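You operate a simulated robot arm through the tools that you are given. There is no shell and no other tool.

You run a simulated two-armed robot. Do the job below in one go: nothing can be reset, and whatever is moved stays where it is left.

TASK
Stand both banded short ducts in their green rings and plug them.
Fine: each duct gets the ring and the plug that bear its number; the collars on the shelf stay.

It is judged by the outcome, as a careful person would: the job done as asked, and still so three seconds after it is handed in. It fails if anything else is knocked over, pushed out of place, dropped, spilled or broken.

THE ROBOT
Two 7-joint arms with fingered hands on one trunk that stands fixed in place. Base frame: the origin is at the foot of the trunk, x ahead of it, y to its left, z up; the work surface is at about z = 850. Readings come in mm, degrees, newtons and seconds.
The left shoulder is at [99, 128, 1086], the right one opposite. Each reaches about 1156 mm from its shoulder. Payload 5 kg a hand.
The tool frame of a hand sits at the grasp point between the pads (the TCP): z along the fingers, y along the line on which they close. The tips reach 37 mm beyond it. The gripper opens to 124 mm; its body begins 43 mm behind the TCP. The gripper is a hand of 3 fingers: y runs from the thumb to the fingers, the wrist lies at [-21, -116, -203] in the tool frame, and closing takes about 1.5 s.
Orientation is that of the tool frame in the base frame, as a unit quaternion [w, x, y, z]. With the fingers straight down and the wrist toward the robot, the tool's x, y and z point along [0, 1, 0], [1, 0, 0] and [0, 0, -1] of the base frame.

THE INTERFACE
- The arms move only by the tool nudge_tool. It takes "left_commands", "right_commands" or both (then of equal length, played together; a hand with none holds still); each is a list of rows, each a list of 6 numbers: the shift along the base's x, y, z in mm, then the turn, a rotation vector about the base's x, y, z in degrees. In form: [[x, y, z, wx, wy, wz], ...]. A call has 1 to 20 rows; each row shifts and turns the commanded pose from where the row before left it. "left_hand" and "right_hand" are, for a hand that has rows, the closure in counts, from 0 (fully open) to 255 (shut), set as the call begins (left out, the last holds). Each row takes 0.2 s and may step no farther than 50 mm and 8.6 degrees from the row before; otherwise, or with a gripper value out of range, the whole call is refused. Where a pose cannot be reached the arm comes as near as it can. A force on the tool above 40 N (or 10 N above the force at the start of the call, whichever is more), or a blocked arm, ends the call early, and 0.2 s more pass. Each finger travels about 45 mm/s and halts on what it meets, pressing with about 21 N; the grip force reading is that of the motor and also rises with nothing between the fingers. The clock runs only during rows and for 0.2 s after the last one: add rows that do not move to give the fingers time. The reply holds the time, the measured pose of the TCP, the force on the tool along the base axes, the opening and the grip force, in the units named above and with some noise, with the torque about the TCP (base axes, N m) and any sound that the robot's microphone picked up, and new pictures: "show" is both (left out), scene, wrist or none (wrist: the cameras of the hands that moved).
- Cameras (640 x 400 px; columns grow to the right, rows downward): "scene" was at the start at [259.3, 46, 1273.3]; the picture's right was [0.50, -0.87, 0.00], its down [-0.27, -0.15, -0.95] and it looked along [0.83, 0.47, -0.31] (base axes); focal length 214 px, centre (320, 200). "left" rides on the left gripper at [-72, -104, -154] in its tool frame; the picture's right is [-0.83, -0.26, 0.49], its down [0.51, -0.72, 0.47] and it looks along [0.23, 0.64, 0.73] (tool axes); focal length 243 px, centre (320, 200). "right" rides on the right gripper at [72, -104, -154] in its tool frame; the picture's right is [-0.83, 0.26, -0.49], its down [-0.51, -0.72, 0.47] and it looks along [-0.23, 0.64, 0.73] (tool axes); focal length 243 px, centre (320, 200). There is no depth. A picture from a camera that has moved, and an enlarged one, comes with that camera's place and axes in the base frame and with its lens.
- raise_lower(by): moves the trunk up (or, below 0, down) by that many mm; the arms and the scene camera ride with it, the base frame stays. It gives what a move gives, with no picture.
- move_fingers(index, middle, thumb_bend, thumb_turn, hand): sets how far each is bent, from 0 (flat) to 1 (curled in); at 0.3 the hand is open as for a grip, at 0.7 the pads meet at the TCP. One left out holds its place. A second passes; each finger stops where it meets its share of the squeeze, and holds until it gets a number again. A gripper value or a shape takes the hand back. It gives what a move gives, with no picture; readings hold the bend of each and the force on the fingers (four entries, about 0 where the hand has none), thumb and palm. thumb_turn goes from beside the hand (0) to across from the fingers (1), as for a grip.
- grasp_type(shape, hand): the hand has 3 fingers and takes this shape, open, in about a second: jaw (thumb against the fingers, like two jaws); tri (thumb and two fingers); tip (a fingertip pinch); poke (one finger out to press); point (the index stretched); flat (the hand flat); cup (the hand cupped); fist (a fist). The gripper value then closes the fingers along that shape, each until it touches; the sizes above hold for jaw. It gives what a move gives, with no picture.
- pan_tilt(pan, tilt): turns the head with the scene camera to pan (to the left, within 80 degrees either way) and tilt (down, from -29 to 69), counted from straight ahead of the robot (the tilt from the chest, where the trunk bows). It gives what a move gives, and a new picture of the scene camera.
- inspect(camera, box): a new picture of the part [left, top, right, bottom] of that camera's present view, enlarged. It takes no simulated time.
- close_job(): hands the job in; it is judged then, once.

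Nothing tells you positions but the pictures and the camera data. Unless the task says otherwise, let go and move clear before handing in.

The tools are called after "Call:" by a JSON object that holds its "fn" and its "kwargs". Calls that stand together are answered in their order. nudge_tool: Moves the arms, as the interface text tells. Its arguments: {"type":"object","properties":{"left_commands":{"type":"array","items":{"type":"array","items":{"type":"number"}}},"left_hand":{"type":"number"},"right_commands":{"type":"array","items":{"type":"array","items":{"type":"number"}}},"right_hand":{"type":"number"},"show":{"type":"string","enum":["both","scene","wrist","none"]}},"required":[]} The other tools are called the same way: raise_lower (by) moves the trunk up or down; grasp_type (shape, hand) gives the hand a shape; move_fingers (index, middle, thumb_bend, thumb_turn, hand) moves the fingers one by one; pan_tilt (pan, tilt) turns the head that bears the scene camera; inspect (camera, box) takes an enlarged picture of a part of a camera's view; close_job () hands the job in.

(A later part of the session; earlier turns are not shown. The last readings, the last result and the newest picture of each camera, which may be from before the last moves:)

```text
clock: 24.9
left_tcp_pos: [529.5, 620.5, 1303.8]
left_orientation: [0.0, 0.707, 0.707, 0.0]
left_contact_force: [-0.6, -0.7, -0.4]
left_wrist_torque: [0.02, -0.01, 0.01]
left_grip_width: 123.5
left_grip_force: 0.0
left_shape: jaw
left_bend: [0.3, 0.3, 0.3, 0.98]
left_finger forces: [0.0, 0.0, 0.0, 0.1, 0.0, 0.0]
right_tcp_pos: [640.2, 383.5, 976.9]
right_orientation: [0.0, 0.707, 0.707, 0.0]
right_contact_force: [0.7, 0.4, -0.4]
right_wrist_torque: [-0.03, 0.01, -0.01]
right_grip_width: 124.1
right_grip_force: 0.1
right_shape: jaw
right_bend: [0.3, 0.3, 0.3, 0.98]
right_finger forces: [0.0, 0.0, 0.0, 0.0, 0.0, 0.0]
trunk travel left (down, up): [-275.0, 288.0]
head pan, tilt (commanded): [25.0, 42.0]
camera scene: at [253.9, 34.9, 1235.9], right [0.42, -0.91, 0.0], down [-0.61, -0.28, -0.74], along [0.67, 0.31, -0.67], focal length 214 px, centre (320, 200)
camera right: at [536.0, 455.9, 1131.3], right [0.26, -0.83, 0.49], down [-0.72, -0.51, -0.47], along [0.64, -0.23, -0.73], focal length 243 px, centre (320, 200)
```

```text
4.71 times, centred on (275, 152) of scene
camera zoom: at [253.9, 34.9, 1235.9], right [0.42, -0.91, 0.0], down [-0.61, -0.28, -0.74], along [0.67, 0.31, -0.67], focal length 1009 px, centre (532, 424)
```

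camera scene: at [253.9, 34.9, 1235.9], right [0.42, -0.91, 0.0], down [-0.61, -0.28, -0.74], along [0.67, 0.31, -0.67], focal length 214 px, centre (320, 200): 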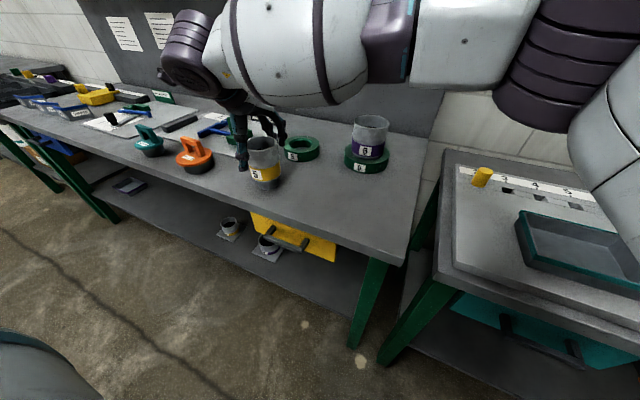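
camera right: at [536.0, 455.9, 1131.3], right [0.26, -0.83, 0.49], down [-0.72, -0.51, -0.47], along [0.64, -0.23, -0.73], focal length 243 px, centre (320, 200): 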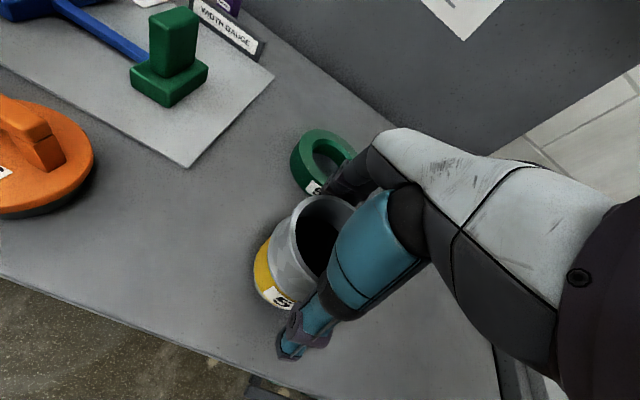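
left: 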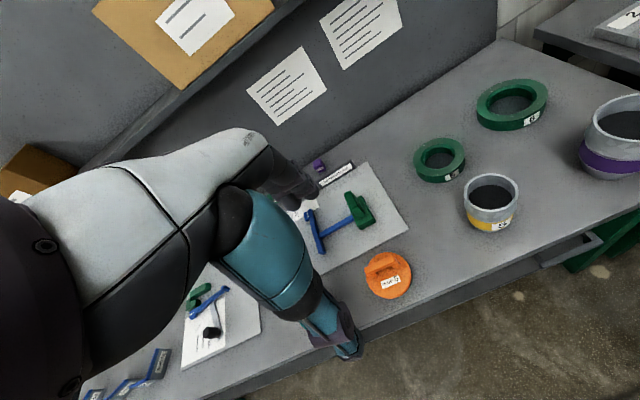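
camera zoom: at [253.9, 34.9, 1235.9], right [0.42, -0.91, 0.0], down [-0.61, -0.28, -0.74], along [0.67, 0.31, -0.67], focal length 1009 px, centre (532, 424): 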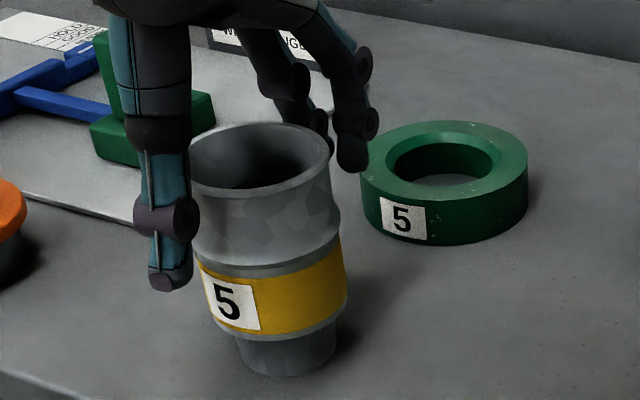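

No touch so far. Lowering 13 mm more and closing the grip.

Call:
{"fn": "nudge_tool", "kwargs": {"right_commands": [[0, 0, -7, 0, 0, 0], [0, 0, -6, 0, 0, 0], [0, 0, 0, 0, 0, 0]], "show": "none"}}

Call:
{"fn": "nudge_tool", "kwargs": {"right_commands": [[0, 0, 0, 0, 0, 0], [0, 0, 0, 0, 0, 0], [0, 0, 0, 0, 0, 0], [0, 0, 0, 0, 0, 0], [0, 0, 0, 0, 0, 0], [0, 0, 0, 0, 0, 0]], "right_hand": 150, "show": "none"}}

Call:
{"fn": "inspect", "kwargs": {"camera": "right", "box": [200, 140, 400, 360]}}

Call:
{"fn": "inspect", "kwargs": {"camera": "left", "box": [430, 100, 560, 240]}}

Call:
{"fn": "inspect", "kwargs": {"camera": "scene", "box": [225, 110, 325, 195]}}

```text
clock: 25.7
left_tcp_pos: [529.6, 620.5, 1301.9]
left_orientation: [0.0, 0.707, 0.707, 0.0]
left_contact_force: [-0.5, 0.2, -0.9]
left_wrist_torque: [-0.03, 0.02, -0.01]
left_grip_width: 123.5
left_grip_force: 0.1
left_shape: jaw
left_bend: [0.3, 0.3, 0.3, 0.98]
left_finger forces: [0.0, 0.0, 0.0, 0.0, 0.0, 0.0]
right_tcp_pos: [641.3, 385.4, 965.2]
right_orientation: [0.0, 0.707, 0.708, 0.0]
right_contact_force: [-0.9, -0.3, 0.1]
right_wrist_torque: [0.04, -0.01, 0.02]
right_grip_width: 123.7
right_grip_force: 0.0
right_shape: jaw
right_bend: [0.3, 0.3, 0.3, 0.98]
right_finger forces: [0.0, 0.1, 0.0, 0.0, 0.0, 0.0]
trunk travel left (down, up): [-275.0, 288.0]
head pan, tilt (commanded): [25.0, 42.0]
```

```text
clock: 27.1
left_tcp_pos: [529.9, 620.3, 1304.5]
left_orientation: [0.0, 0.707, 0.707, 0.0]
left_contact_force: [-0.4, -0.9, -0.7]
left_wrist_torque: [0.01, -0.01, -0.02]
left_grip_width: 123.9
left_grip_force: 0.1
left_shape: jaw
left_bend: [0.3, 0.3, 0.3, 0.98]
left_finger forces: [0.1, 0.0, 0.0, 0.0, 0.1, 0.0]
right_tcp_pos: [641.0, 385.1, 964.7]
right_orientation: [-0.001, 0.707, 0.707, 0.0]
right_contact_force: [-0.4, -0.1, -0.7]
right_wrist_torque: [0.04, 0.01, 0.0]
right_grip_width: 71.1
right_grip_force: 21.0
right_shape: jaw
right_bend: [0.73, 0.42, 0.66, 1.0]
right_finger forces: [12.1, 6.6, 0.1, 0.1, 18.8, 0.2]
trunk travel left (down, up): [-275.0, 288.0]
head pan, tilt (commanded): [25.0, 42.0]
```

```text
1.82 times, centred on (300, 250) of right
camera zoom: at [536.2, 457.2, 1118.8], right [0.26, -0.83, 0.49], down [-0.72, -0.51, -0.47], along [0.64, -0.23, -0.73], focal length 441 px, centre (356, 109)
```

zoom: 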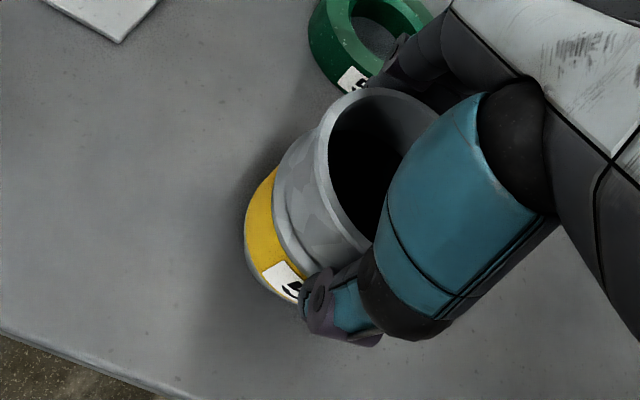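

```text
2.86 times, centred on (495, 170) of left
camera zoom: at [424.6, 548.7, 1457.5], right [-0.26, -0.83, -0.49], down [-0.72, 0.51, -0.47], along [0.64, 0.23, -0.73], focal length 693 px, centre (-180, 286)
```

zoom: 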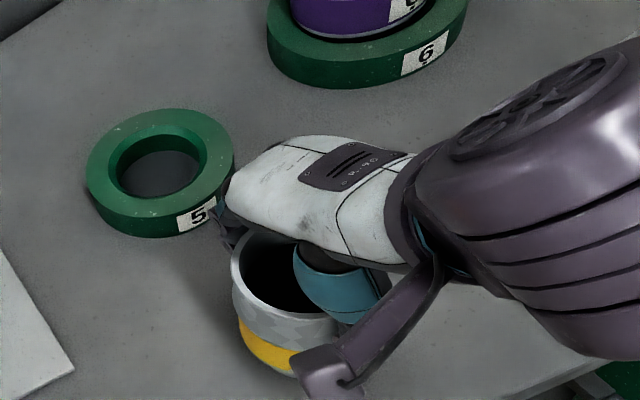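

```text
4.71 times, centred on (275, 152) of scene
camera zoom: at [254.2, 35.1, 1235.8], right [0.42, -0.91, 0.0], down [-0.61, -0.28, -0.74], along [0.67, 0.31, -0.67], focal length 1009 px, centre (532, 424)
```

zoom: 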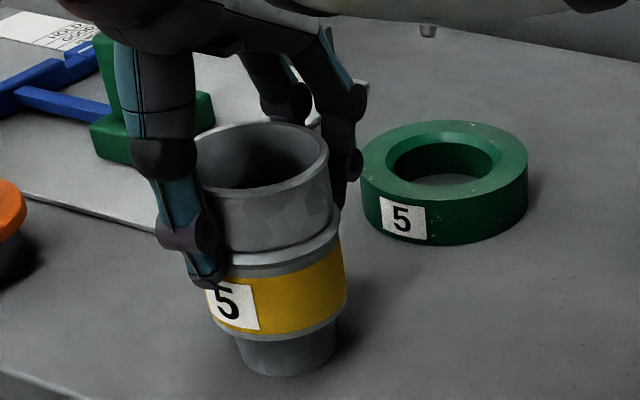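

The index finger curled further (0.73) than the middle (0.42), so the grip is lopsided. I'll look closely before lifting.

Call:
{"fn": "inspect", "kwargs": {"camera": "right", "box": [300, 130, 400, 210]}}

Call:
{"fn": "inspect", "kwargs": {"camera": "scene", "box": [245, 110, 315, 165]}}

Call:
{"fn": "inspect", "kwargs": {"camera": "left", "box": [465, 155, 535, 235]}}

```text
5.00 times, centred on (350, 170) of right
camera zoom: at [536.2, 457.2, 1118.8], right [0.26, -0.83, 0.49], down [-0.72, -0.51, -0.47], along [0.64, -0.23, -0.73], focal length 1213 px, centre (170, 350)
```

zoom: 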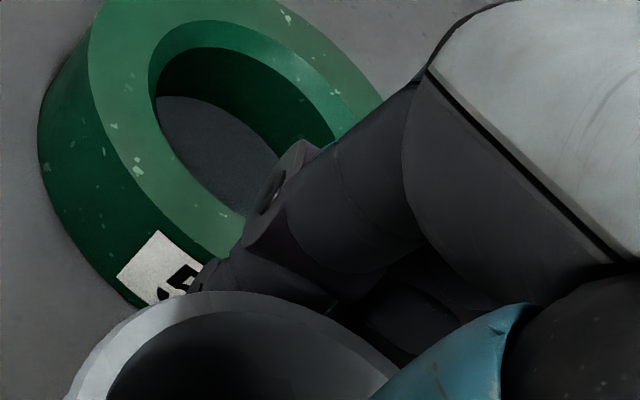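

```text
7.27 times, centred on (280, 138) of scene
camera zoom: at [254.2, 35.1, 1235.8], right [0.42, -0.91, 0.0], down [-0.61, -0.28, -0.74], along [0.67, 0.31, -0.67], focal length 1560 px, centre (611, 654)
```

zoom: 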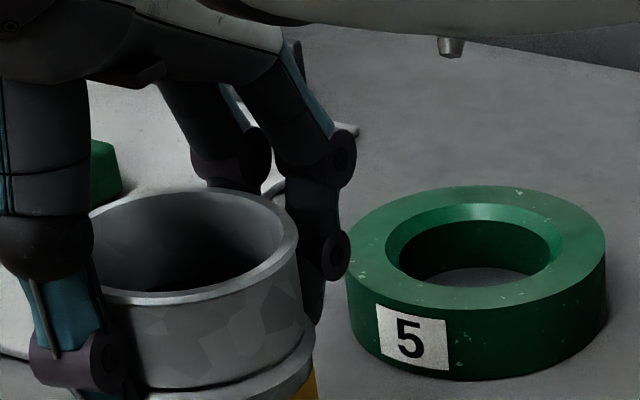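

```text
5.00 times, centred on (500, 195) of left
camera zoom: at [424.6, 548.7, 1457.5], right [-0.26, -0.83, -0.49], down [-0.72, 0.51, -0.47], along [0.64, 0.23, -0.73], focal length 1213 px, centre (-580, 225)
```

zoom: 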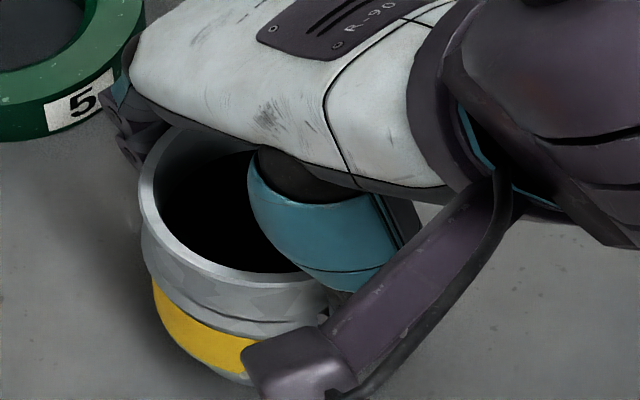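

The duct hasn't moved, but the hand is off to +y. I'll reopen, shift 4 mm toward −y and close again for an even grip.

Call:
{"fn": "nudge_tool", "kwargs": {"right_commands": [[0, 0, 0, 0, 0, 0], [0, 0, 0, 0, 0, 0], [0, 0, 0, 0, 0, 0], [0, 0, 0, 0, 0, 0], [0, 0, 0, 0, 0, 0], [0, 0, 0, 0, 0, 0]], "right_hand": 0, "show": "none"}}

Call:
{"fn": "inspect", "kwargs": {"camera": "scene", "box": [225, 110, 325, 195]}}

Call:
{"fn": "inspect", "kwargs": {"camera": "right", "box": [200, 140, 400, 360]}}

```text
clock: 28.5
left_tcp_pos: [529.8, 621.6, 1303.2]
left_orientation: [0.0, 0.708, 0.707, -0.001]
left_contact_force: [0.0, 0.2, 0.2]
left_wrist_torque: [-0.01, 0.02, -0.02]
left_grip_width: 123.6
left_grip_force: 0.0
left_shape: jaw
left_bend: [0.3, 0.3, 0.3, 0.98]
left_finger forces: [0.0, 0.0, 0.1, 0.1, 0.0, 0.1]
right_tcp_pos: [640.9, 385.1, 965.8]
right_orientation: [0.0, 0.707, 0.707, 0.0]
right_contact_force: [-0.2, -0.4, 0.7]
right_wrist_torque: [0.01, 0.0, 0.0]
right_grip_width: 123.5
right_grip_force: 0.1
right_shape: jaw
right_bend: [0.3, 0.3, 0.3, 0.98]
right_finger forces: [0.0, 0.1, 0.0, 0.0, 0.0, 0.0]
trunk travel left (down, up): [-275.0, 288.0]
head pan, tilt (commanded): [25.0, 42.0]
```

```text
4.71 times, centred on (275, 152) of scene
camera zoom: at [254.0, 35.0, 1235.8], right [0.42, -0.91, 0.0], down [-0.61, -0.28, -0.74], along [0.67, 0.31, -0.67], focal length 1009 px, centre (532, 424)
```

zoom: 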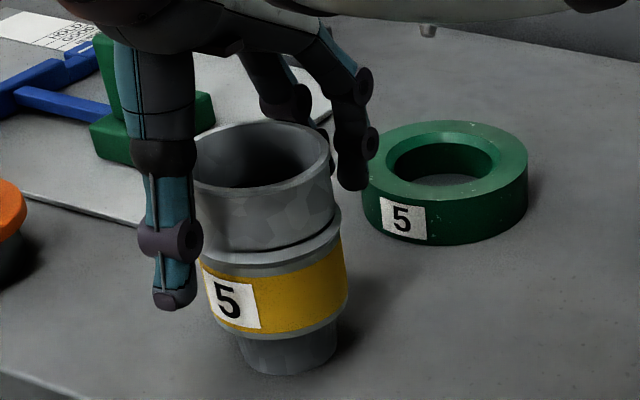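

```text
1.82 times, centred on (300, 250) of right
camera zoom: at [536.1, 457.1, 1119.0], right [0.26, -0.83, 0.49], down [-0.72, -0.51, -0.47], along [0.64, -0.23, -0.73], focal length 441 px, centre (356, 109)
```

zoom: 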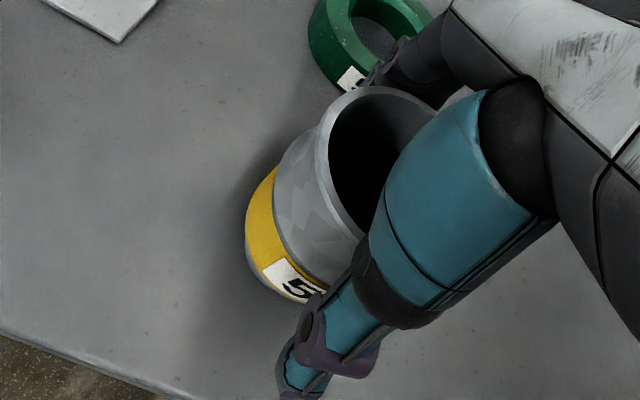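

The duct is undisturbed. I'll examine the open fingers from the wrist view to understand the asymmetry.

Call:
{"fn": "inspect", "kwargs": {"camera": "right", "box": [300, 130, 400, 210]}}

Call:
{"fn": "inspect", "kwargs": {"camera": "scene", "box": [245, 110, 315, 165]}}

```text
5.00 times, centred on (350, 170) of right
camera zoom: at [536.1, 457.1, 1119.0], right [0.26, -0.83, 0.49], down [-0.72, -0.51, -0.47], along [0.64, -0.23, -0.73], focal length 1213 px, centre (170, 350)
```

zoom: 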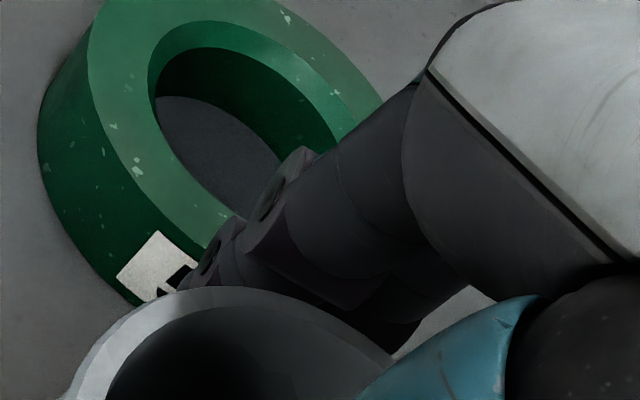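

```text
7.27 times, centred on (280, 138) of scene
camera zoom: at [254.0, 35.0, 1235.8], right [0.42, -0.91, 0.0], down [-0.61, -0.28, -0.74], along [0.67, 0.31, -0.67], focal length 1560 px, centre (611, 654)
```

zoom: 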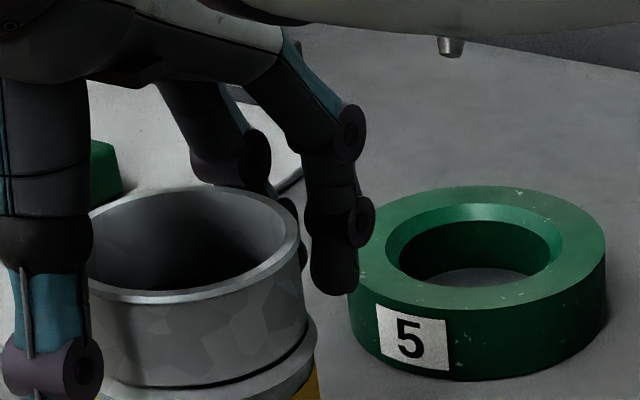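

The index tip just reaches behind the duct further than the middle; the hand also sits a bit short in x. I'll shift (+4, −4) and close again.

Call:
{"fn": "nudge_tool", "kwargs": {"right_commands": [[2, -2, 0, 0, 0, 0], [2, -2, 0, 0, 0, 0], [0, 0, 0, 0, 0, 0]], "show": "none"}}

Call:
{"fn": "nudge_tool", "kwargs": {"right_commands": [[0, 0, 0, 0, 0, 0], [0, 0, 0, 0, 0, 0], [0, 0, 0, 0, 0, 0], [0, 0, 0, 0, 0, 0], [0, 0, 0, 0, 0, 0], [0, 0, 0, 0, 0, 0]], "right_hand": 130, "show": "none"}}

Call:
{"fn": "inspect", "kwargs": {"camera": "scene", "box": [225, 110, 325, 195]}}

Call:
{"fn": "inspect", "kwargs": {"camera": "right", "box": [200, 140, 400, 360]}}

```text
clock: 29.3
left_tcp_pos: [529.0, 621.8, 1303.5]
left_orientation: [0.0, 0.707, 0.708, 0.0]
left_contact_force: [-0.3, 0.1, 0.7]
left_wrist_torque: [-0.01, 0.0, 0.07]
left_grip_width: 123.8
left_grip_force: 0.1
left_shape: jaw
left_bend: [0.3, 0.3, 0.3, 0.98]
left_finger forces: [0.1, 0.0, 0.0, 0.0, 0.0, 0.1]
right_tcp_pos: [644.6, 380.8, 964.6]
right_orientation: [0.0, 0.707, 0.707, 0.0]
right_contact_force: [1.3, 0.2, 0.7]
right_wrist_torque: [-0.01, 0.03, 0.01]
right_grip_width: 123.4
right_grip_force: 0.0
right_shape: jaw
right_bend: [0.3, 0.3, 0.3, 0.98]
right_finger forces: [0.1, 0.0, 0.0, 0.1, 0.1, 0.1]
trunk travel left (down, up): [-275.0, 288.0]
head pan, tilt (commanded): [25.0, 42.0]
```

```text
clock: 30.7
left_tcp_pos: [529.3, 620.6, 1303.0]
left_orientation: [0.001, 0.707, 0.707, 0.0]
left_contact_force: [0.4, 0.1, -0.2]
left_wrist_torque: [0.0, 0.0, 0.02]
left_grip_width: 123.3
left_grip_force: 0.0
left_shape: jaw
left_bend: [0.3, 0.3, 0.3, 0.98]
left_finger forces: [0.0, 0.0, 0.1, 0.0, 0.1, 0.0]
right_tcp_pos: [645.5, 380.9, 964.7]
right_orientation: [-0.001, 0.707, 0.708, 0.0]
right_contact_force: [0.9, -0.7, 0.5]
right_wrist_torque: [0.03, -0.01, -0.02]
right_grip_width: 69.6
right_grip_force: 21.5
right_shape: jaw
right_bend: [0.74, 0.45, 0.65, 1.0]
right_finger forces: [11.9, 6.7, 0.0, 0.0, 18.7, 0.1]
trunk travel left (down, up): [-275.0, 288.0]
head pan, tilt (commanded): [25.0, 42.0]
```

```text
4.71 times, centred on (275, 152) of scene
camera zoom: at [254.2, 35.1, 1235.8], right [0.42, -0.91, 0.0], down [-0.61, -0.28, -0.74], along [0.67, 0.31, -0.67], focal length 1009 px, centre (532, 424)
```

zoom: 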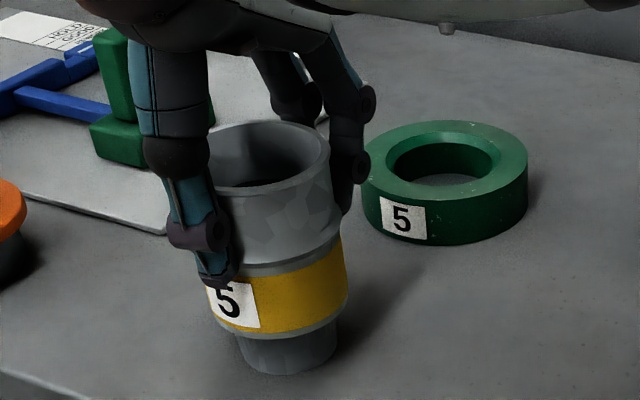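

```text
1.82 times, centred on (300, 250) of right
camera zoom: at [540.5, 452.5, 1118.9], right [0.26, -0.83, 0.49], down [-0.72, -0.51, -0.47], along [0.64, -0.23, -0.73], focal length 441 px, centre (356, 109)
```

zoom: 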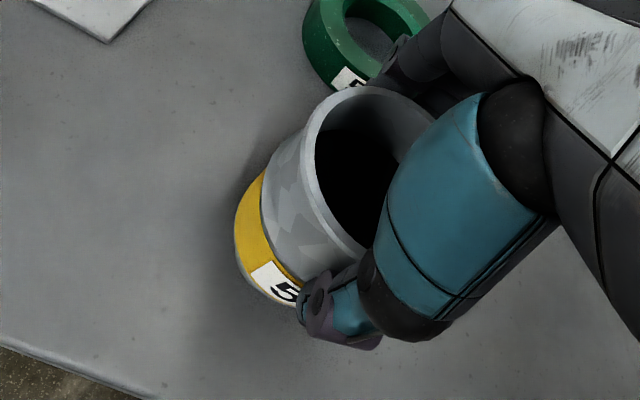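

Same stable force balance (12 + 7 vs 19 N), and the duct has not moved. I'll lift slightly and check for tilt.

Call:
{"fn": "nudge_tool", "kwargs": {"right_commands": [[0, 0, 4, 0, 0, 0], [0, 0, 6, 0, 0, 0], [0, 0, 10, 0, 0, 0], [0, 0, 0, 0, 0, 0]], "show": "none"}}

Call:
{"fn": "inspect", "kwargs": {"camera": "scene", "box": [225, 110, 325, 195]}}

Call:
{"fn": "inspect", "kwargs": {"camera": "left", "box": [430, 100, 560, 240]}}

Call:
{"fn": "inspect", "kwargs": {"camera": "right", "box": [200, 140, 400, 360]}}

```text
clock: 31.7
left_tcp_pos: [529.8, 621.4, 1302.5]
left_orientation: [0.0, 0.707, 0.708, 0.0]
left_contact_force: [0.8, 0.0, -0.5]
left_wrist_torque: [-0.04, 0.03, 0.01]
left_grip_width: 123.6
left_grip_force: 0.0
left_shape: jaw
left_bend: [0.3, 0.3, 0.3, 0.98]
left_finger forces: [0.0, 0.1, 0.0, 0.0, 0.1, 0.1]
right_tcp_pos: [644.8, 381.6, 984.5]
right_orientation: [0.0, 0.707, 0.708, 0.0]
right_contact_force: [-0.3, 0.0, -2.1]
right_wrist_torque: [0.0, 0.02, -0.04]
right_grip_width: 69.6
right_grip_force: 21.4
right_shape: jaw
right_bend: [0.74, 0.45, 0.65, 1.0]
right_finger forces: [12.0, 6.6, 0.0, 0.0, 18.6, 0.0]
trunk travel left (down, up): [-275.0, 288.0]
head pan, tilt (commanded): [25.0, 42.0]
```

```text
4.71 times, centred on (275, 152) of scene
camera zoom: at [254.5, 35.2, 1235.7], right [0.42, -0.91, 0.0], down [-0.61, -0.28, -0.74], along [0.67, 0.31, -0.67], focal length 1009 px, centre (532, 424)
```

zoom: 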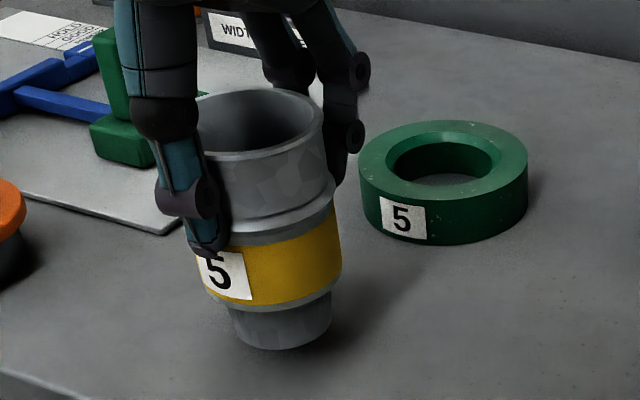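

```text
2.86 times, centred on (495, 170) of left
camera zoom: at [424.9, 548.9, 1457.4], right [-0.26, -0.83, -0.49], down [-0.72, 0.51, -0.47], along [0.64, 0.23, -0.73], focal length 693 px, centre (-180, 286)
```

zoom: 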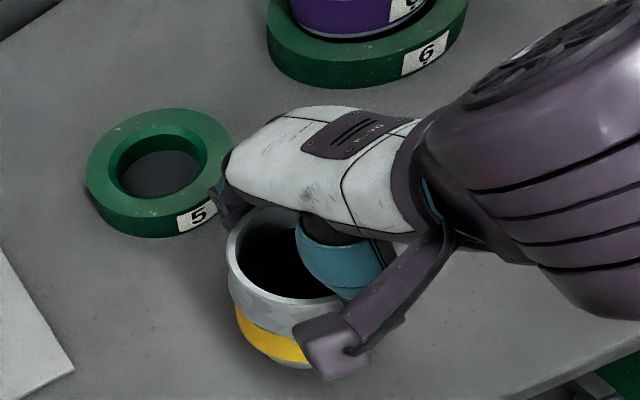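

```text
1.82 times, centred on (300, 250) of right
camera zoom: at [540.1, 453.4, 1138.2], right [0.26, -0.83, 0.49], down [-0.72, -0.51, -0.47], along [0.64, -0.23, -0.73], focal length 441 px, centre (356, 109)
```

zoom: 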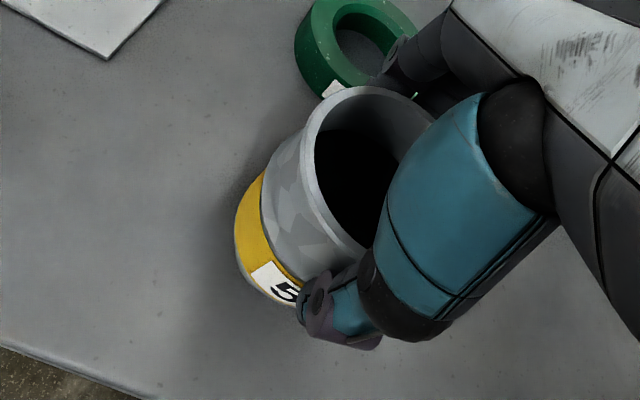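

The duct hangs straight. I'll raise it over ring height and carry it +194 mm in x to ring 5.

Call:
{"fn": "nudge_tool", "kwargs": {"right_commands": [[0, 0, 25, 0, 0, 0], [0, 0, 25, 0, 0, 0], [34, -0.5, 0, 0, 0, 0], [40, -0.5, 0, 0, 0, 0], [40, -0.5, 0, 0, 0, 0], [40, -0.5, 0, 0, 0, 0], [40.5, -0.5, 0, 0, 0, 0], [0, 0, 0, 0, 0, 0], [0, 0, 0, 0, 0, 0]], "show": "both"}}

Call:
{"fn": "inspect", "kwargs": {"camera": "scene", "box": [260, 90, 340, 170]}}

Call:
{"fn": "inspect", "kwargs": {"camera": "left", "box": [400, 90, 510, 190]}}

Call:
{"fn": "inspect", "kwargs": {"camera": "right", "box": [180, 160, 360, 360]}}

```text
clock: 33.7
left_tcp_pos: [529.5, 621.8, 1302.5]
left_orientation: [0.0, 0.707, 0.707, -0.001]
left_contact_force: [0.1, -0.1, 0.2]
left_wrist_torque: [0.0, 0.03, -0.01]
left_grip_width: 123.8
left_grip_force: 0.1
left_shape: jaw
left_bend: [0.3, 0.3, 0.3, 0.98]
left_finger forces: [0.0, 0.0, 0.0, 0.0, 0.1, 0.0]
right_tcp_pos: [838.8, 378.4, 1033.8]
right_orientation: [0.0, 0.707, 0.707, -0.001]
right_contact_force: [0.0, 0.2, -2.0]
right_wrist_torque: [0.02, 0.03, 0.02]
right_grip_width: 69.3
right_grip_force: 20.4
right_shape: jaw
right_bend: [0.74, 0.45, 0.65, 1.0]
right_finger forces: [12.5, 6.7, 0.0, 0.1, 19.0, 0.0]
trunk travel left (down, up): [-275.0, 288.0]
head pan, tilt (commanded): [25.0, 42.0]
camera scene: at [254.6, 35.2, 1235.7], right [0.42, -0.91, 0.0], down [-0.61, -0.28, -0.74], along [0.67, 0.31, -0.67], focal length 214 px, centre (320, 200)
camera right: at [735.4, 450.8, 1188.3], right [0.26, -0.83, 0.49], down [-0.72, -0.51, -0.47], along [0.64, -0.23, -0.73], focal length 243 px, centre (320, 200)
```

scene: 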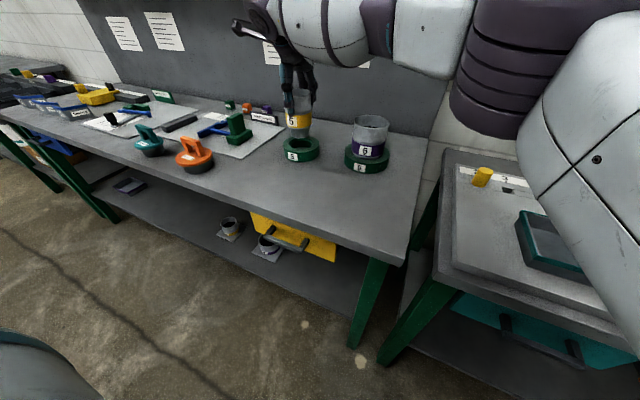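
right: 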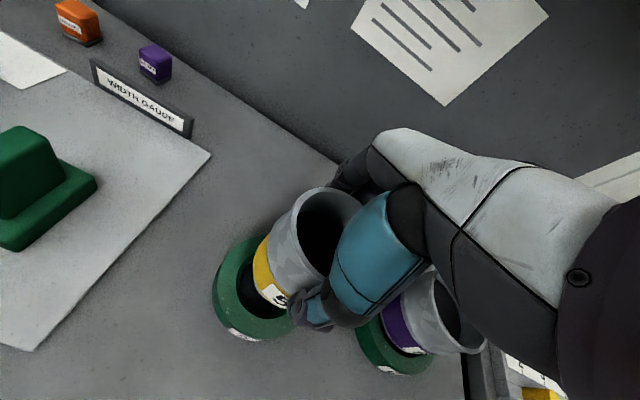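

```text
5.00 times, centred on (300, 130) of scene
camera zoom: at [254.6, 35.2, 1235.7], right [0.42, -0.91, 0.0], down [-0.61, -0.28, -0.74], along [0.67, 0.31, -0.67], focal length 1072 px, centre (420, 550)
```

zoom: 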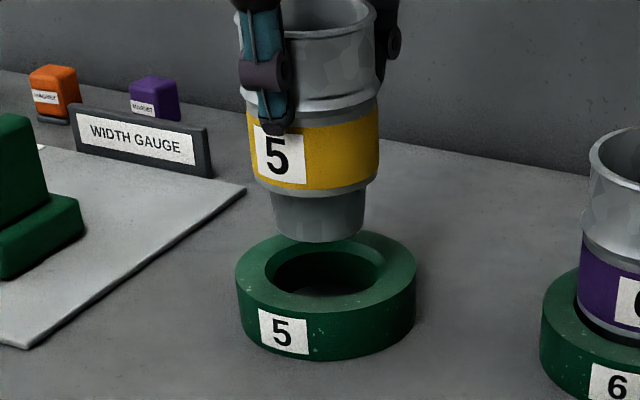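

```text
4.00 times, centred on (455, 140) of left
camera zoom: at [425.1, 548.9, 1457.3], right [-0.26, -0.83, -0.49], down [-0.72, 0.51, -0.47], along [0.64, 0.23, -0.73], focal length 970 px, centre (-220, 440)
```

zoom: 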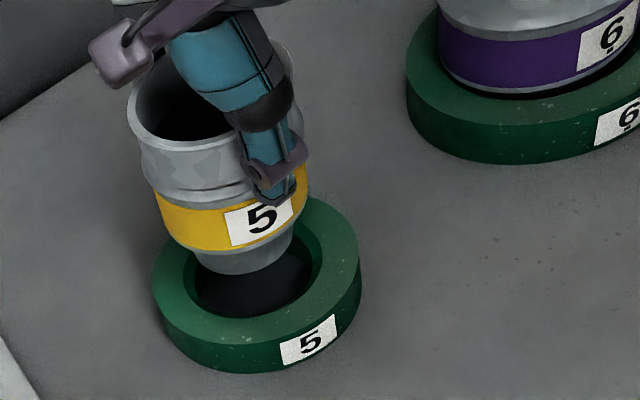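

```text
2.00 times, centred on (270, 260) of right
camera zoom: at [735.4, 450.8, 1188.3], right [0.26, -0.83, 0.49], down [-0.72, -0.51, -0.47], along [0.64, -0.23, -0.73], focal length 485 px, centre (420, 80)
```

zoom: 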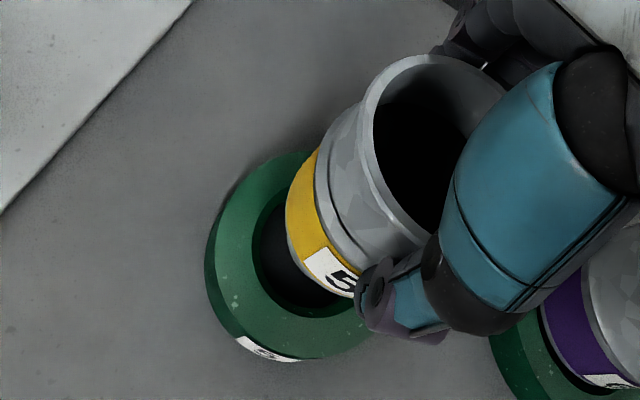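

Both views agree that the duct is about 2 mm too far toward +y. I'll correct and lower to just above the ring.

Call:
{"fn": "nudge_tool", "kwargs": {"right_commands": [[0.3, -2.1, 0, 0, 0, 0], [0, 0, -10, 0, 0, 0], [0, 0, -10, 0, 0, 0], [0, 0, -9, 0, 0, 0], [0, 0, 0, 0, 0, 0]], "show": "none"}}

Call:
{"fn": "inspect", "kwargs": {"camera": "scene", "box": [273, 115, 333, 169]}}

Call:
{"fn": "inspect", "kwargs": {"camera": "left", "box": [410, 125, 500, 195]}}

Call:
{"fn": "inspect", "kwargs": {"camera": "right", "box": [180, 160, 360, 360]}}

```text
clock: 34.9
left_tcp_pos: [529.7, 621.0, 1303.5]
left_orientation: [0.0, 0.707, 0.707, 0.0]
left_contact_force: [0.6, 0.1, -0.1]
left_wrist_torque: [0.0, 0.01, 0.02]
left_grip_width: 123.6
left_grip_force: 0.2
left_shape: jaw
left_bend: [0.3, 0.3, 0.3, 0.98]
left_finger forces: [0.0, 0.0, 0.1, 0.0, 0.0, 0.0]
right_tcp_pos: [839.7, 376.9, 1004.5]
right_orientation: [0.0, 0.706, 0.708, 0.0]
right_contact_force: [0.2, 0.6, -2.4]
right_wrist_torque: [0.0, 0.02, 0.02]
right_grip_width: 69.5
right_grip_force: 21.0
right_shape: jaw
right_bend: [0.74, 0.45, 0.65, 1.0]
right_finger forces: [12.5, 6.8, 0.0, 0.0, 19.1, 0.0]
trunk travel left (down, up): [-275.0, 288.0]
head pan, tilt (commanded): [25.0, 42.0]
```

```text
7.41 times, centred on (303, 142) of scene
camera zoom: at [254.3, 35.2, 1235.8], right [0.42, -0.91, 0.0], down [-0.61, -0.28, -0.74], along [0.67, 0.31, -0.67], focal length 1589 px, centre (446, 630)
```

zoom: 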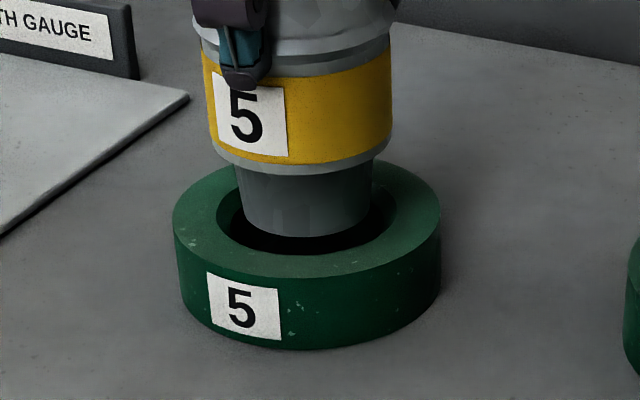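

```text
5.71 times, centred on (455, 160) of left
camera zoom: at [424.7, 548.9, 1457.4], right [-0.26, -0.83, -0.49], down [-0.72, 0.51, -0.47], along [0.64, 0.23, -0.73], focal length 1386 px, centre (-451, 429)
```

zoom: 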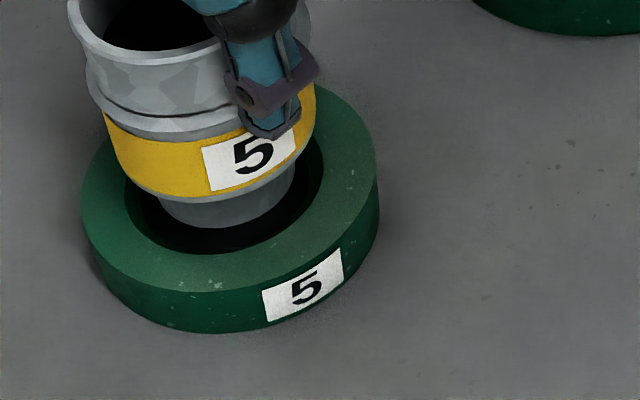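

```text
2.00 times, centred on (270, 260) of right
camera zoom: at [734.9, 448.0, 1158.9], right [0.26, -0.83, 0.49], down [-0.72, -0.51, -0.47], along [0.64, -0.23, -0.73], focal length 485 px, centre (420, 80)
```

zoom: 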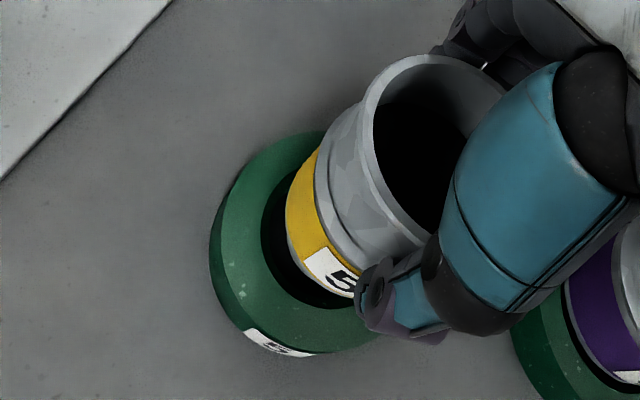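

Spigot and hole look concentric in both views. I'll lower into the ring in small steps.

Call:
{"fn": "nudge_tool", "kwargs": {"right_commands": [[0, 0, -5, 0, 0, 0], [0, 0, -5, 0, 0, 0], [0, 0, -5, 0, 0, 0], [0, 0, -5, 0, 0, 0], [0, 0, 0, 0, 0, 0]], "show": "none"}}

Call:
{"fn": "inspect", "kwargs": {"camera": "scene", "box": [273, 115, 333, 169]}}

Call:
{"fn": "inspect", "kwargs": {"camera": "left", "box": [410, 125, 500, 195]}}

```text
clock: 36.1
left_tcp_pos: [529.6, 620.8, 1303.8]
left_orientation: [0.0, 0.707, 0.707, 0.001]
left_contact_force: [0.5, 0.5, -0.9]
left_wrist_torque: [-0.05, 0.04, -0.04]
left_grip_width: 123.5
left_grip_force: 0.0
left_shape: jaw
left_bend: [0.3, 0.3, 0.3, 0.98]
left_finger forces: [0.0, 0.0, 0.0, 0.0, 0.1, 0.0]
right_tcp_pos: [838.8, 375.5, 984.0]
right_orientation: [-0.001, 0.706, 0.708, 0.0]
right_contact_force: [0.1, 0.3, -2.6]
right_wrist_torque: [0.02, -0.04, -0.01]
right_grip_width: 69.4
right_grip_force: 20.9
right_shape: jaw
right_bend: [0.74, 0.45, 0.65, 1.0]
right_finger forces: [12.5, 6.7, 0.0, 0.0, 19.0, 0.1]
trunk travel left (down, up): [-275.0, 288.0]
head pan, tilt (commanded): [25.0, 42.0]
```

```text
7.41 times, centred on (303, 142) of scene
camera zoom: at [254.2, 35.1, 1235.8], right [0.42, -0.91, 0.0], down [-0.61, -0.28, -0.74], along [0.67, 0.31, -0.67], focal length 1589 px, centre (446, 630)
```

zoom: 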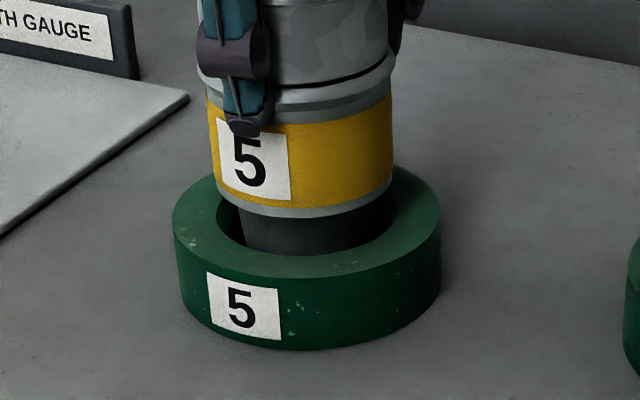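

```text
5.71 times, centred on (455, 160) of left
camera zoom: at [424.7, 548.8, 1457.5], right [-0.26, -0.83, -0.49], down [-0.72, 0.51, -0.47], along [0.64, 0.23, -0.73], focal length 1386 px, centre (-451, 429)
```

zoom: 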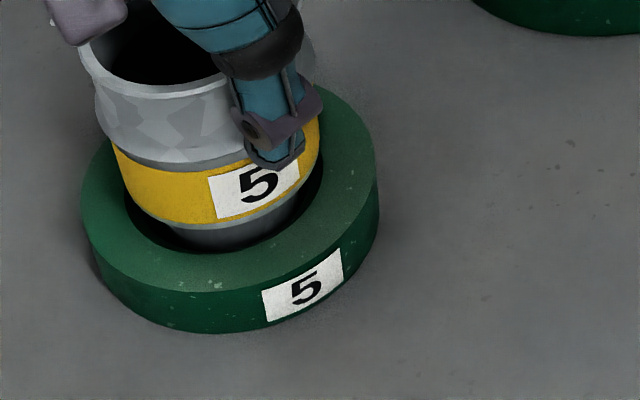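

Still free of side forces and well centred. Continuing down to the seat.

Call:
{"fn": "nudge_tool", "kwargs": {"right_commands": [[0, 0, -4, 0, 0, 0], [0, 0, -4, 0, 0, 0], [0, 0, -3, 0, 0, 0], [0, 0, -2, 0, 0, 0], [0, 0, 0, 0, 0, 0]], "show": "none"}}

Call:
{"fn": "nudge_tool", "kwargs": {"right_commands": [[0, 0, -1.5, 0, 0, 0], [0, 0, -1.5, 0, 0, 0], [0, 0, 0, 0, 0, 0]], "show": "none"}}

Call:
{"fn": "inspect", "kwargs": {"camera": "scene", "box": [273, 115, 333, 169]}}

Call:
{"fn": "inspect", "kwargs": {"camera": "left", "box": [410, 125, 500, 195]}}

```text
clock: 37.3
left_tcp_pos: [529.3, 621.6, 1303.0]
left_orientation: [0.001, 0.707, 0.707, 0.0]
left_contact_force: [1.1, -0.9, -0.5]
left_wrist_torque: [0.01, 0.02, 0.01]
left_grip_width: 123.6
left_grip_force: 0.0
left_shape: jaw
left_bend: [0.3, 0.3, 0.3, 0.98]
left_finger forces: [0.1, 0.0, 0.0, 0.0, 0.0, 0.0]
right_tcp_pos: [839.9, 375.5, 971.2]
right_orientation: [0.001, 0.707, 0.707, 0.0]
right_contact_force: [-0.5, -0.4, -3.0]
right_wrist_torque: [-0.02, -0.04, -0.04]
right_grip_width: 69.4
right_grip_force: 21.4
right_shape: jaw
right_bend: [0.74, 0.45, 0.65, 1.0]
right_finger forces: [12.5, 6.7, 0.0, 0.0, 19.0, 0.0]
trunk travel left (down, up): [-275.0, 288.0]
head pan, tilt (commanded): [25.0, 42.0]
```

```text
clock: 38.1
left_tcp_pos: [528.4, 620.9, 1303.7]
left_orientation: [0.0, 0.707, 0.707, 0.0]
left_contact_force: [0.7, 0.0, -1.2]
left_wrist_torque: [0.03, -0.01, 0.06]
left_grip_width: 123.6
left_grip_force: 0.1
left_shape: jaw
left_bend: [0.3, 0.3, 0.3, 0.98]
left_finger forces: [0.0, 0.1, 0.0, 0.1, 0.1, 0.1]
right_tcp_pos: [839.9, 376.1, 969.3]
right_orientation: [0.0, 0.707, 0.707, -0.001]
right_contact_force: [0.5, -0.3, 0.2]
right_wrist_torque: [0.0, -0.02, 0.01]
right_grip_width: 69.6
right_grip_force: 21.0
right_shape: jaw
right_bend: [0.74, 0.45, 0.65, 1.0]
right_finger forces: [12.6, 6.9, 0.0, 0.1, 18.9, 0.1]
trunk travel left (down, up): [-275.0, 288.0]
head pan, tilt (commanded): [25.0, 42.0]
```

```text
7.41 times, centred on (303, 142) of scene
camera zoom: at [254.2, 35.0, 1235.8], right [0.42, -0.91, 0.0], down [-0.61, -0.28, -0.74], along [0.67, 0.31, -0.67], focal length 1589 px, centre (446, 630)
```

zoom: 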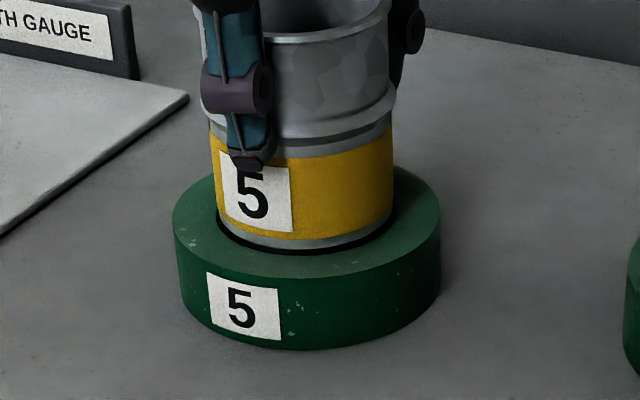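

```text
5.71 times, centred on (455, 160) of left
camera zoom: at [424.6, 548.7, 1457.6], right [-0.26, -0.83, -0.49], down [-0.72, 0.51, -0.47], along [0.64, 0.23, -0.73], focal length 1386 px, centre (-451, 429)
```

zoom: 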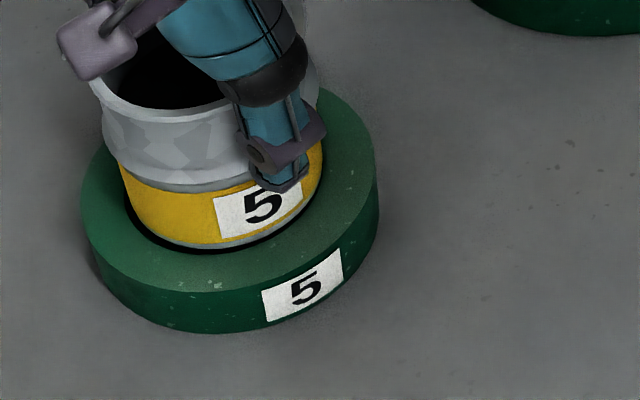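

Weight is now carried by the ring. One more mm to seat firmly, then release.

Call:
{"fn": "nudge_tool", "kwargs": {"right_commands": [[0, 0, -1, 0, 0, 0], [0, 0, 0, 0, 0, 0]], "show": "none"}}

Call:
{"fn": "move_fingers", "kwargs": {"hand": "right", "index": 0.2, "middle": 0.2, "thumb_bend": 0.27}}

Call:
{"fn": "inspect", "kwargs": {"camera": "scene", "box": [263, 95, 333, 169]}}

Call:
{"fn": "inspect", "kwargs": {"camera": "left", "box": [410, 110, 500, 195]}}

```text
clock: 38.7
left_tcp_pos: [528.5, 621.4, 1303.5]
left_orientation: [0.001, 0.707, 0.707, 0.001]
left_contact_force: [0.0, -0.3, -0.6]
left_wrist_torque: [-0.03, 0.0, -0.01]
left_grip_width: 123.6
left_grip_force: 0.0
left_shape: jaw
left_bend: [0.3, 0.3, 0.3, 0.98]
left_finger forces: [0.0, 0.0, 0.0, 0.1, 0.0, 0.0]
right_tcp_pos: [838.8, 376.0, 969.6]
right_orientation: [0.0, 0.707, 0.707, 0.001]
right_contact_force: [0.7, 0.5, 3.2]
right_wrist_torque: [-0.04, -0.06, 0.02]
right_grip_width: 69.3
right_grip_force: 21.3
right_shape: jaw
right_bend: [0.74, 0.45, 0.65, 1.0]
right_finger forces: [13.0, 7.1, 0.0, 0.0, 19.0, 0.0]
trunk travel left (down, up): [-275.0, 288.0]
head pan, tilt (commanded): [25.0, 42.0]
```

```text
clock: 39.7
left_tcp_pos: [528.7, 620.3, 1303.6]
left_orientation: [0.0, 0.707, 0.707, 0.0]
left_contact_force: [-0.1, -0.4, -0.5]
left_wrist_torque: [-0.01, 0.01, 0.0]
left_grip_width: 123.8
left_grip_force: 0.1
left_shape: jaw
left_bend: [0.3, 0.3, 0.3, 0.98]
left_finger forces: [0.0, 0.1, 0.0, 0.0, 0.0, 0.1]
right_tcp_pos: [839.0, 377.2, 968.2]
right_orientation: [0.0, 0.708, 0.707, -0.001]
right_contact_force: [0.2, 0.6, 0.1]
right_wrist_torque: [-0.02, 0.02, -0.02]
right_grip_width: 149.2
right_grip_force: 0.0
right_shape: fingers
right_bend: [0.2, 0.2, 0.27, 1.0]
right_finger forces: [0.0, 0.0, 0.0, 0.1, 0.0, 0.1]
trunk travel left (down, up): [-275.0, 288.0]
head pan, tilt (commanded): [25.0, 42.0]
```

```text
5.41 times, centred on (298, 132) of scene
camera zoom: at [254.5, 35.2, 1235.7], right [0.42, -0.91, 0.0], down [-0.61, -0.28, -0.74], along [0.67, 0.31, -0.67], focal length 1159 px, centre (439, 568)
```

zoom: 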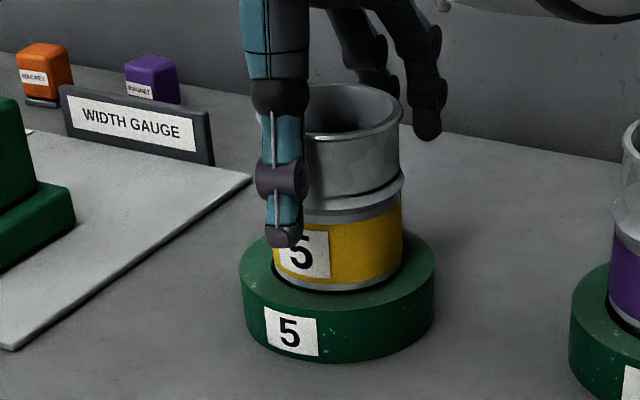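

```text
4.71 times, centred on (455, 152) of left
camera zoom: at [425.0, 548.9, 1457.3], right [-0.26, -0.83, -0.49], down [-0.72, 0.51, -0.47], along [0.64, 0.23, -0.73], focal length 1142 px, centre (-315, 424)
```

zoom: 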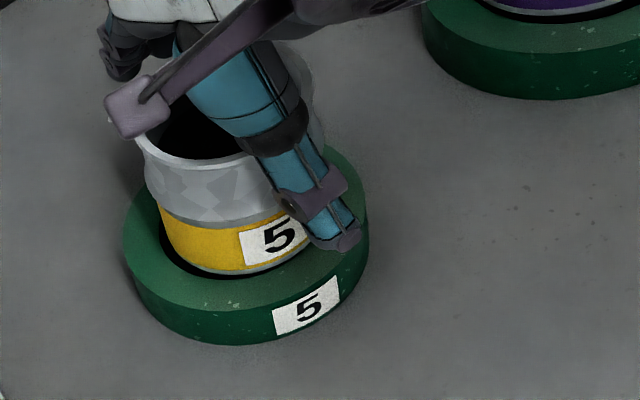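

Duct 5 stands in ring 5, released. I'll raise the right hand clear and park it well to the right.

Call:
{"fn": "nudge_tool", "kwargs": {"right_commands": [[0, 0, 10, 0, 0, 0], [0, 0, 20, 0, 0, 0], [0, 0, 45, 0, 0, 0], [0, 0, 45, 0, 0, 0], [-24, -32, 20, 0, 0, 0], [-24, -32, 20, 0, 0, 0], [-24, -32, 20, 0, 0, 0], [-24, -32, 20, 0, 0, 0], [-24, -32, 20, 0, 0, 0], [-24, -32, 20, 0, 0, 0], [-24, -32, 20, 0, 0, 0], [-24, -32, 20, 0, 0, 0], [-24, -32, 20, 0, 0, 0], [-24, -32, 20, 0, 0, 0], [0, 0, 0, 0, 0, 0]], "show": "scene"}}

Call:
{"fn": "nudge_tool", "kwargs": {"right_commands": [[-10, -45, -5, 0, 0, 0], [-10, -45, -5, 0, 0, 0], [-10, -45, -5, 0, 0, 0], [-10, -45, -5, 0, 0, 0], [-10, -45, -5, 0, 0, 0], [-10, -45, -5, 0, 0, 0], [0, 0, 0, 0, 0, 0]], "right_hand": 0, "show": "both"}}

Call:
{"fn": "inspect", "kwargs": {"camera": "scene", "box": [270, 90, 410, 180]}}

Call:
{"fn": "inspect", "kwargs": {"camera": "left", "box": [345, 225, 445, 315]}}

```text
clock: 42.9
left_tcp_pos: [530.7, 621.9, 1303.2]
left_orientation: [0.0, 0.707, 0.707, -0.001]
left_contact_force: [0.4, -0.1, 0.3]
left_wrist_torque: [0.0, 0.0, 0.01]
left_grip_width: 123.5
left_grip_force: 0.0
left_shape: jaw
left_bend: [0.3, 0.3, 0.3, 0.98]
left_finger forces: [0.0, 0.0, 0.0, 0.1, 0.0, 0.0]
right_tcp_pos: [599.6, 55.0, 1286.7]
right_orientation: [0.001, 0.707, 0.707, 0.0]
right_contact_force: [0.4, 0.5, 0.7]
right_wrist_torque: [-0.02, 0.0, -0.02]
right_grip_width: 149.4
right_grip_force: 0.1
right_shape: fingers
right_bend: [0.2, 0.2, 0.27, 1.0]
right_finger forces: [0.0, 0.0, 0.0, 0.1, 0.0, 0.0]
trunk travel left (down, up): [-275.0, 288.0]
head pan, tilt (commanded): [25.0, 42.0]
camera scene: at [254.8, 35.8, 1235.6], right [0.42, -0.91, 0.0], down [-0.61, -0.28, -0.74], along [0.67, 0.31, -0.67], focal length 214 px, centre (320, 200)
```

scene: 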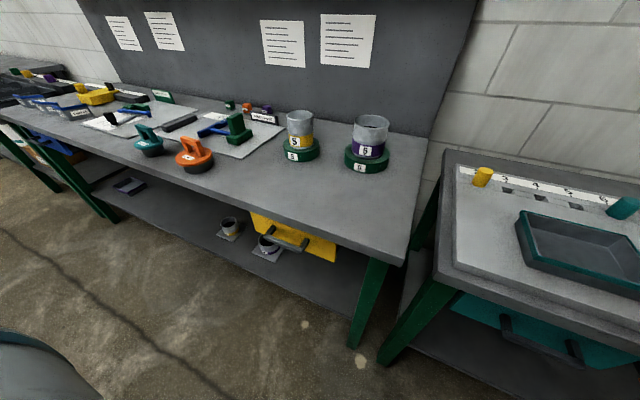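

```text
clock: 44.5
left_tcp_pos: [530.9, 622.4, 1302.9]
left_orientation: [0.0, 0.708, 0.707, 0.0]
left_contact_force: [-0.5, 0.3, -0.8]
left_wrist_torque: [-0.04, 0.04, 0.01]
left_grip_width: 123.5
left_grip_force: 0.1
left_shape: jaw
left_bend: [0.3, 0.3, 0.3, 0.98]
left_finger forces: [0.0, 0.0, 0.0, 0.0, 0.0, 0.0]
right_tcp_pos: [539.8, -214.3, 1258.8]
right_orientation: [0.0, 0.706, 0.708, 0.0]
right_contact_force: [0.4, 0.2, 0.8]
right_wrist_torque: [-0.01, 0.03, -0.01]
right_grip_width: 123.9
right_grip_force: 0.2
right_shape: jaw
right_bend: [0.3, 0.3, 0.3, 0.98]
right_finger forces: [0.0, 0.1, 0.0, 0.0, 0.0, 0.0]
trunk travel left (down, up): [-275.0, 288.0]
head pan, tilt (commanded): [25.0, 42.0]
camera scene: at [254.8, 36.5, 1235.6], right [0.42, -0.91, 0.0], down [-0.61, -0.28, -0.74], along [0.67, 0.31, -0.67], focal length 214 px, centre (320, 200)
camera right: at [435.8, -141.5, 1412.9], right [0.26, -0.83, 0.49], down [-0.72, -0.51, -0.47], along [0.64, -0.23, -0.73], focal length 243 px, centre (320, 200)
```

scene: 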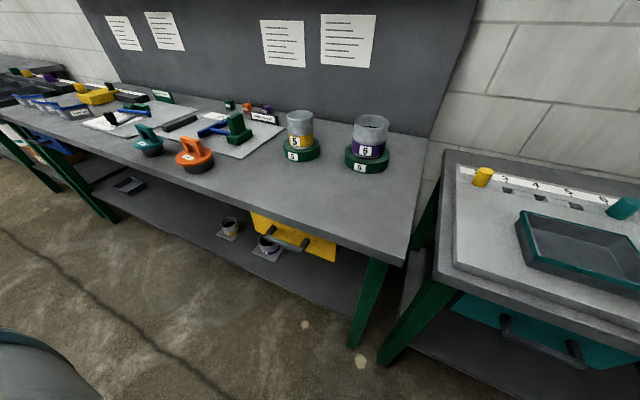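
right: 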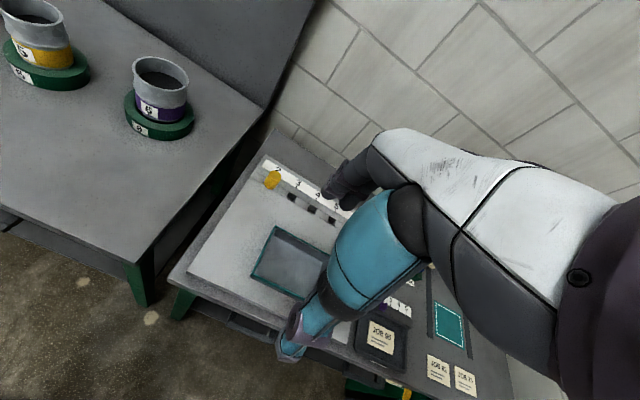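

```text
4.44 times, centred on (340, 135) of scene
camera zoom: at [254.8, 36.5, 1235.6], right [0.42, -0.91, 0.0], down [-0.61, -0.28, -0.74], along [0.67, 0.31, -0.67], focal length 953 px, centre (231, 489)
```

zoom: 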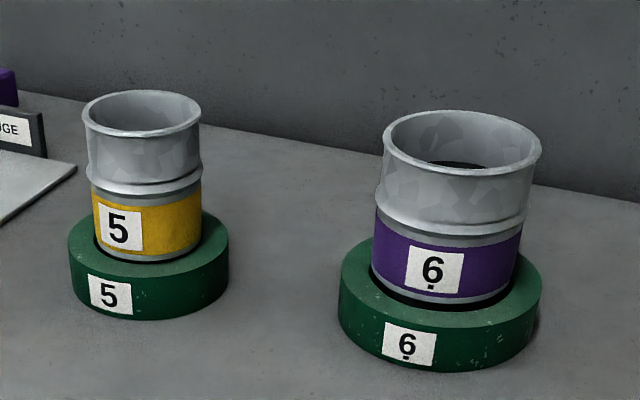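

```text
4.44 times, centred on (395, 270) of left
camera zoom: at [425.6, 550.5, 1456.4], right [-0.26, -0.83, -0.49], down [-0.72, 0.51, -0.47], along [0.64, 0.23, -0.73], focal length 1078 px, centre (-13, -111)
```

zoom: 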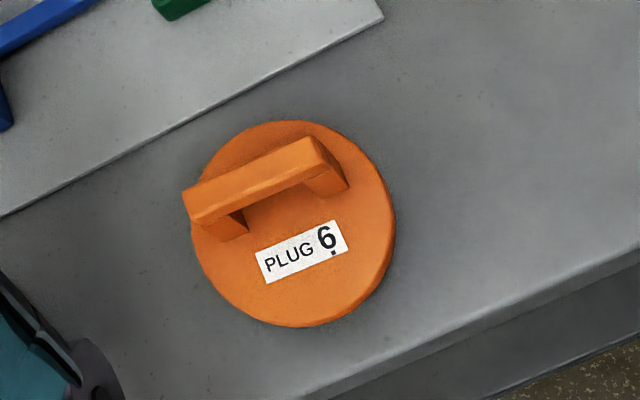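

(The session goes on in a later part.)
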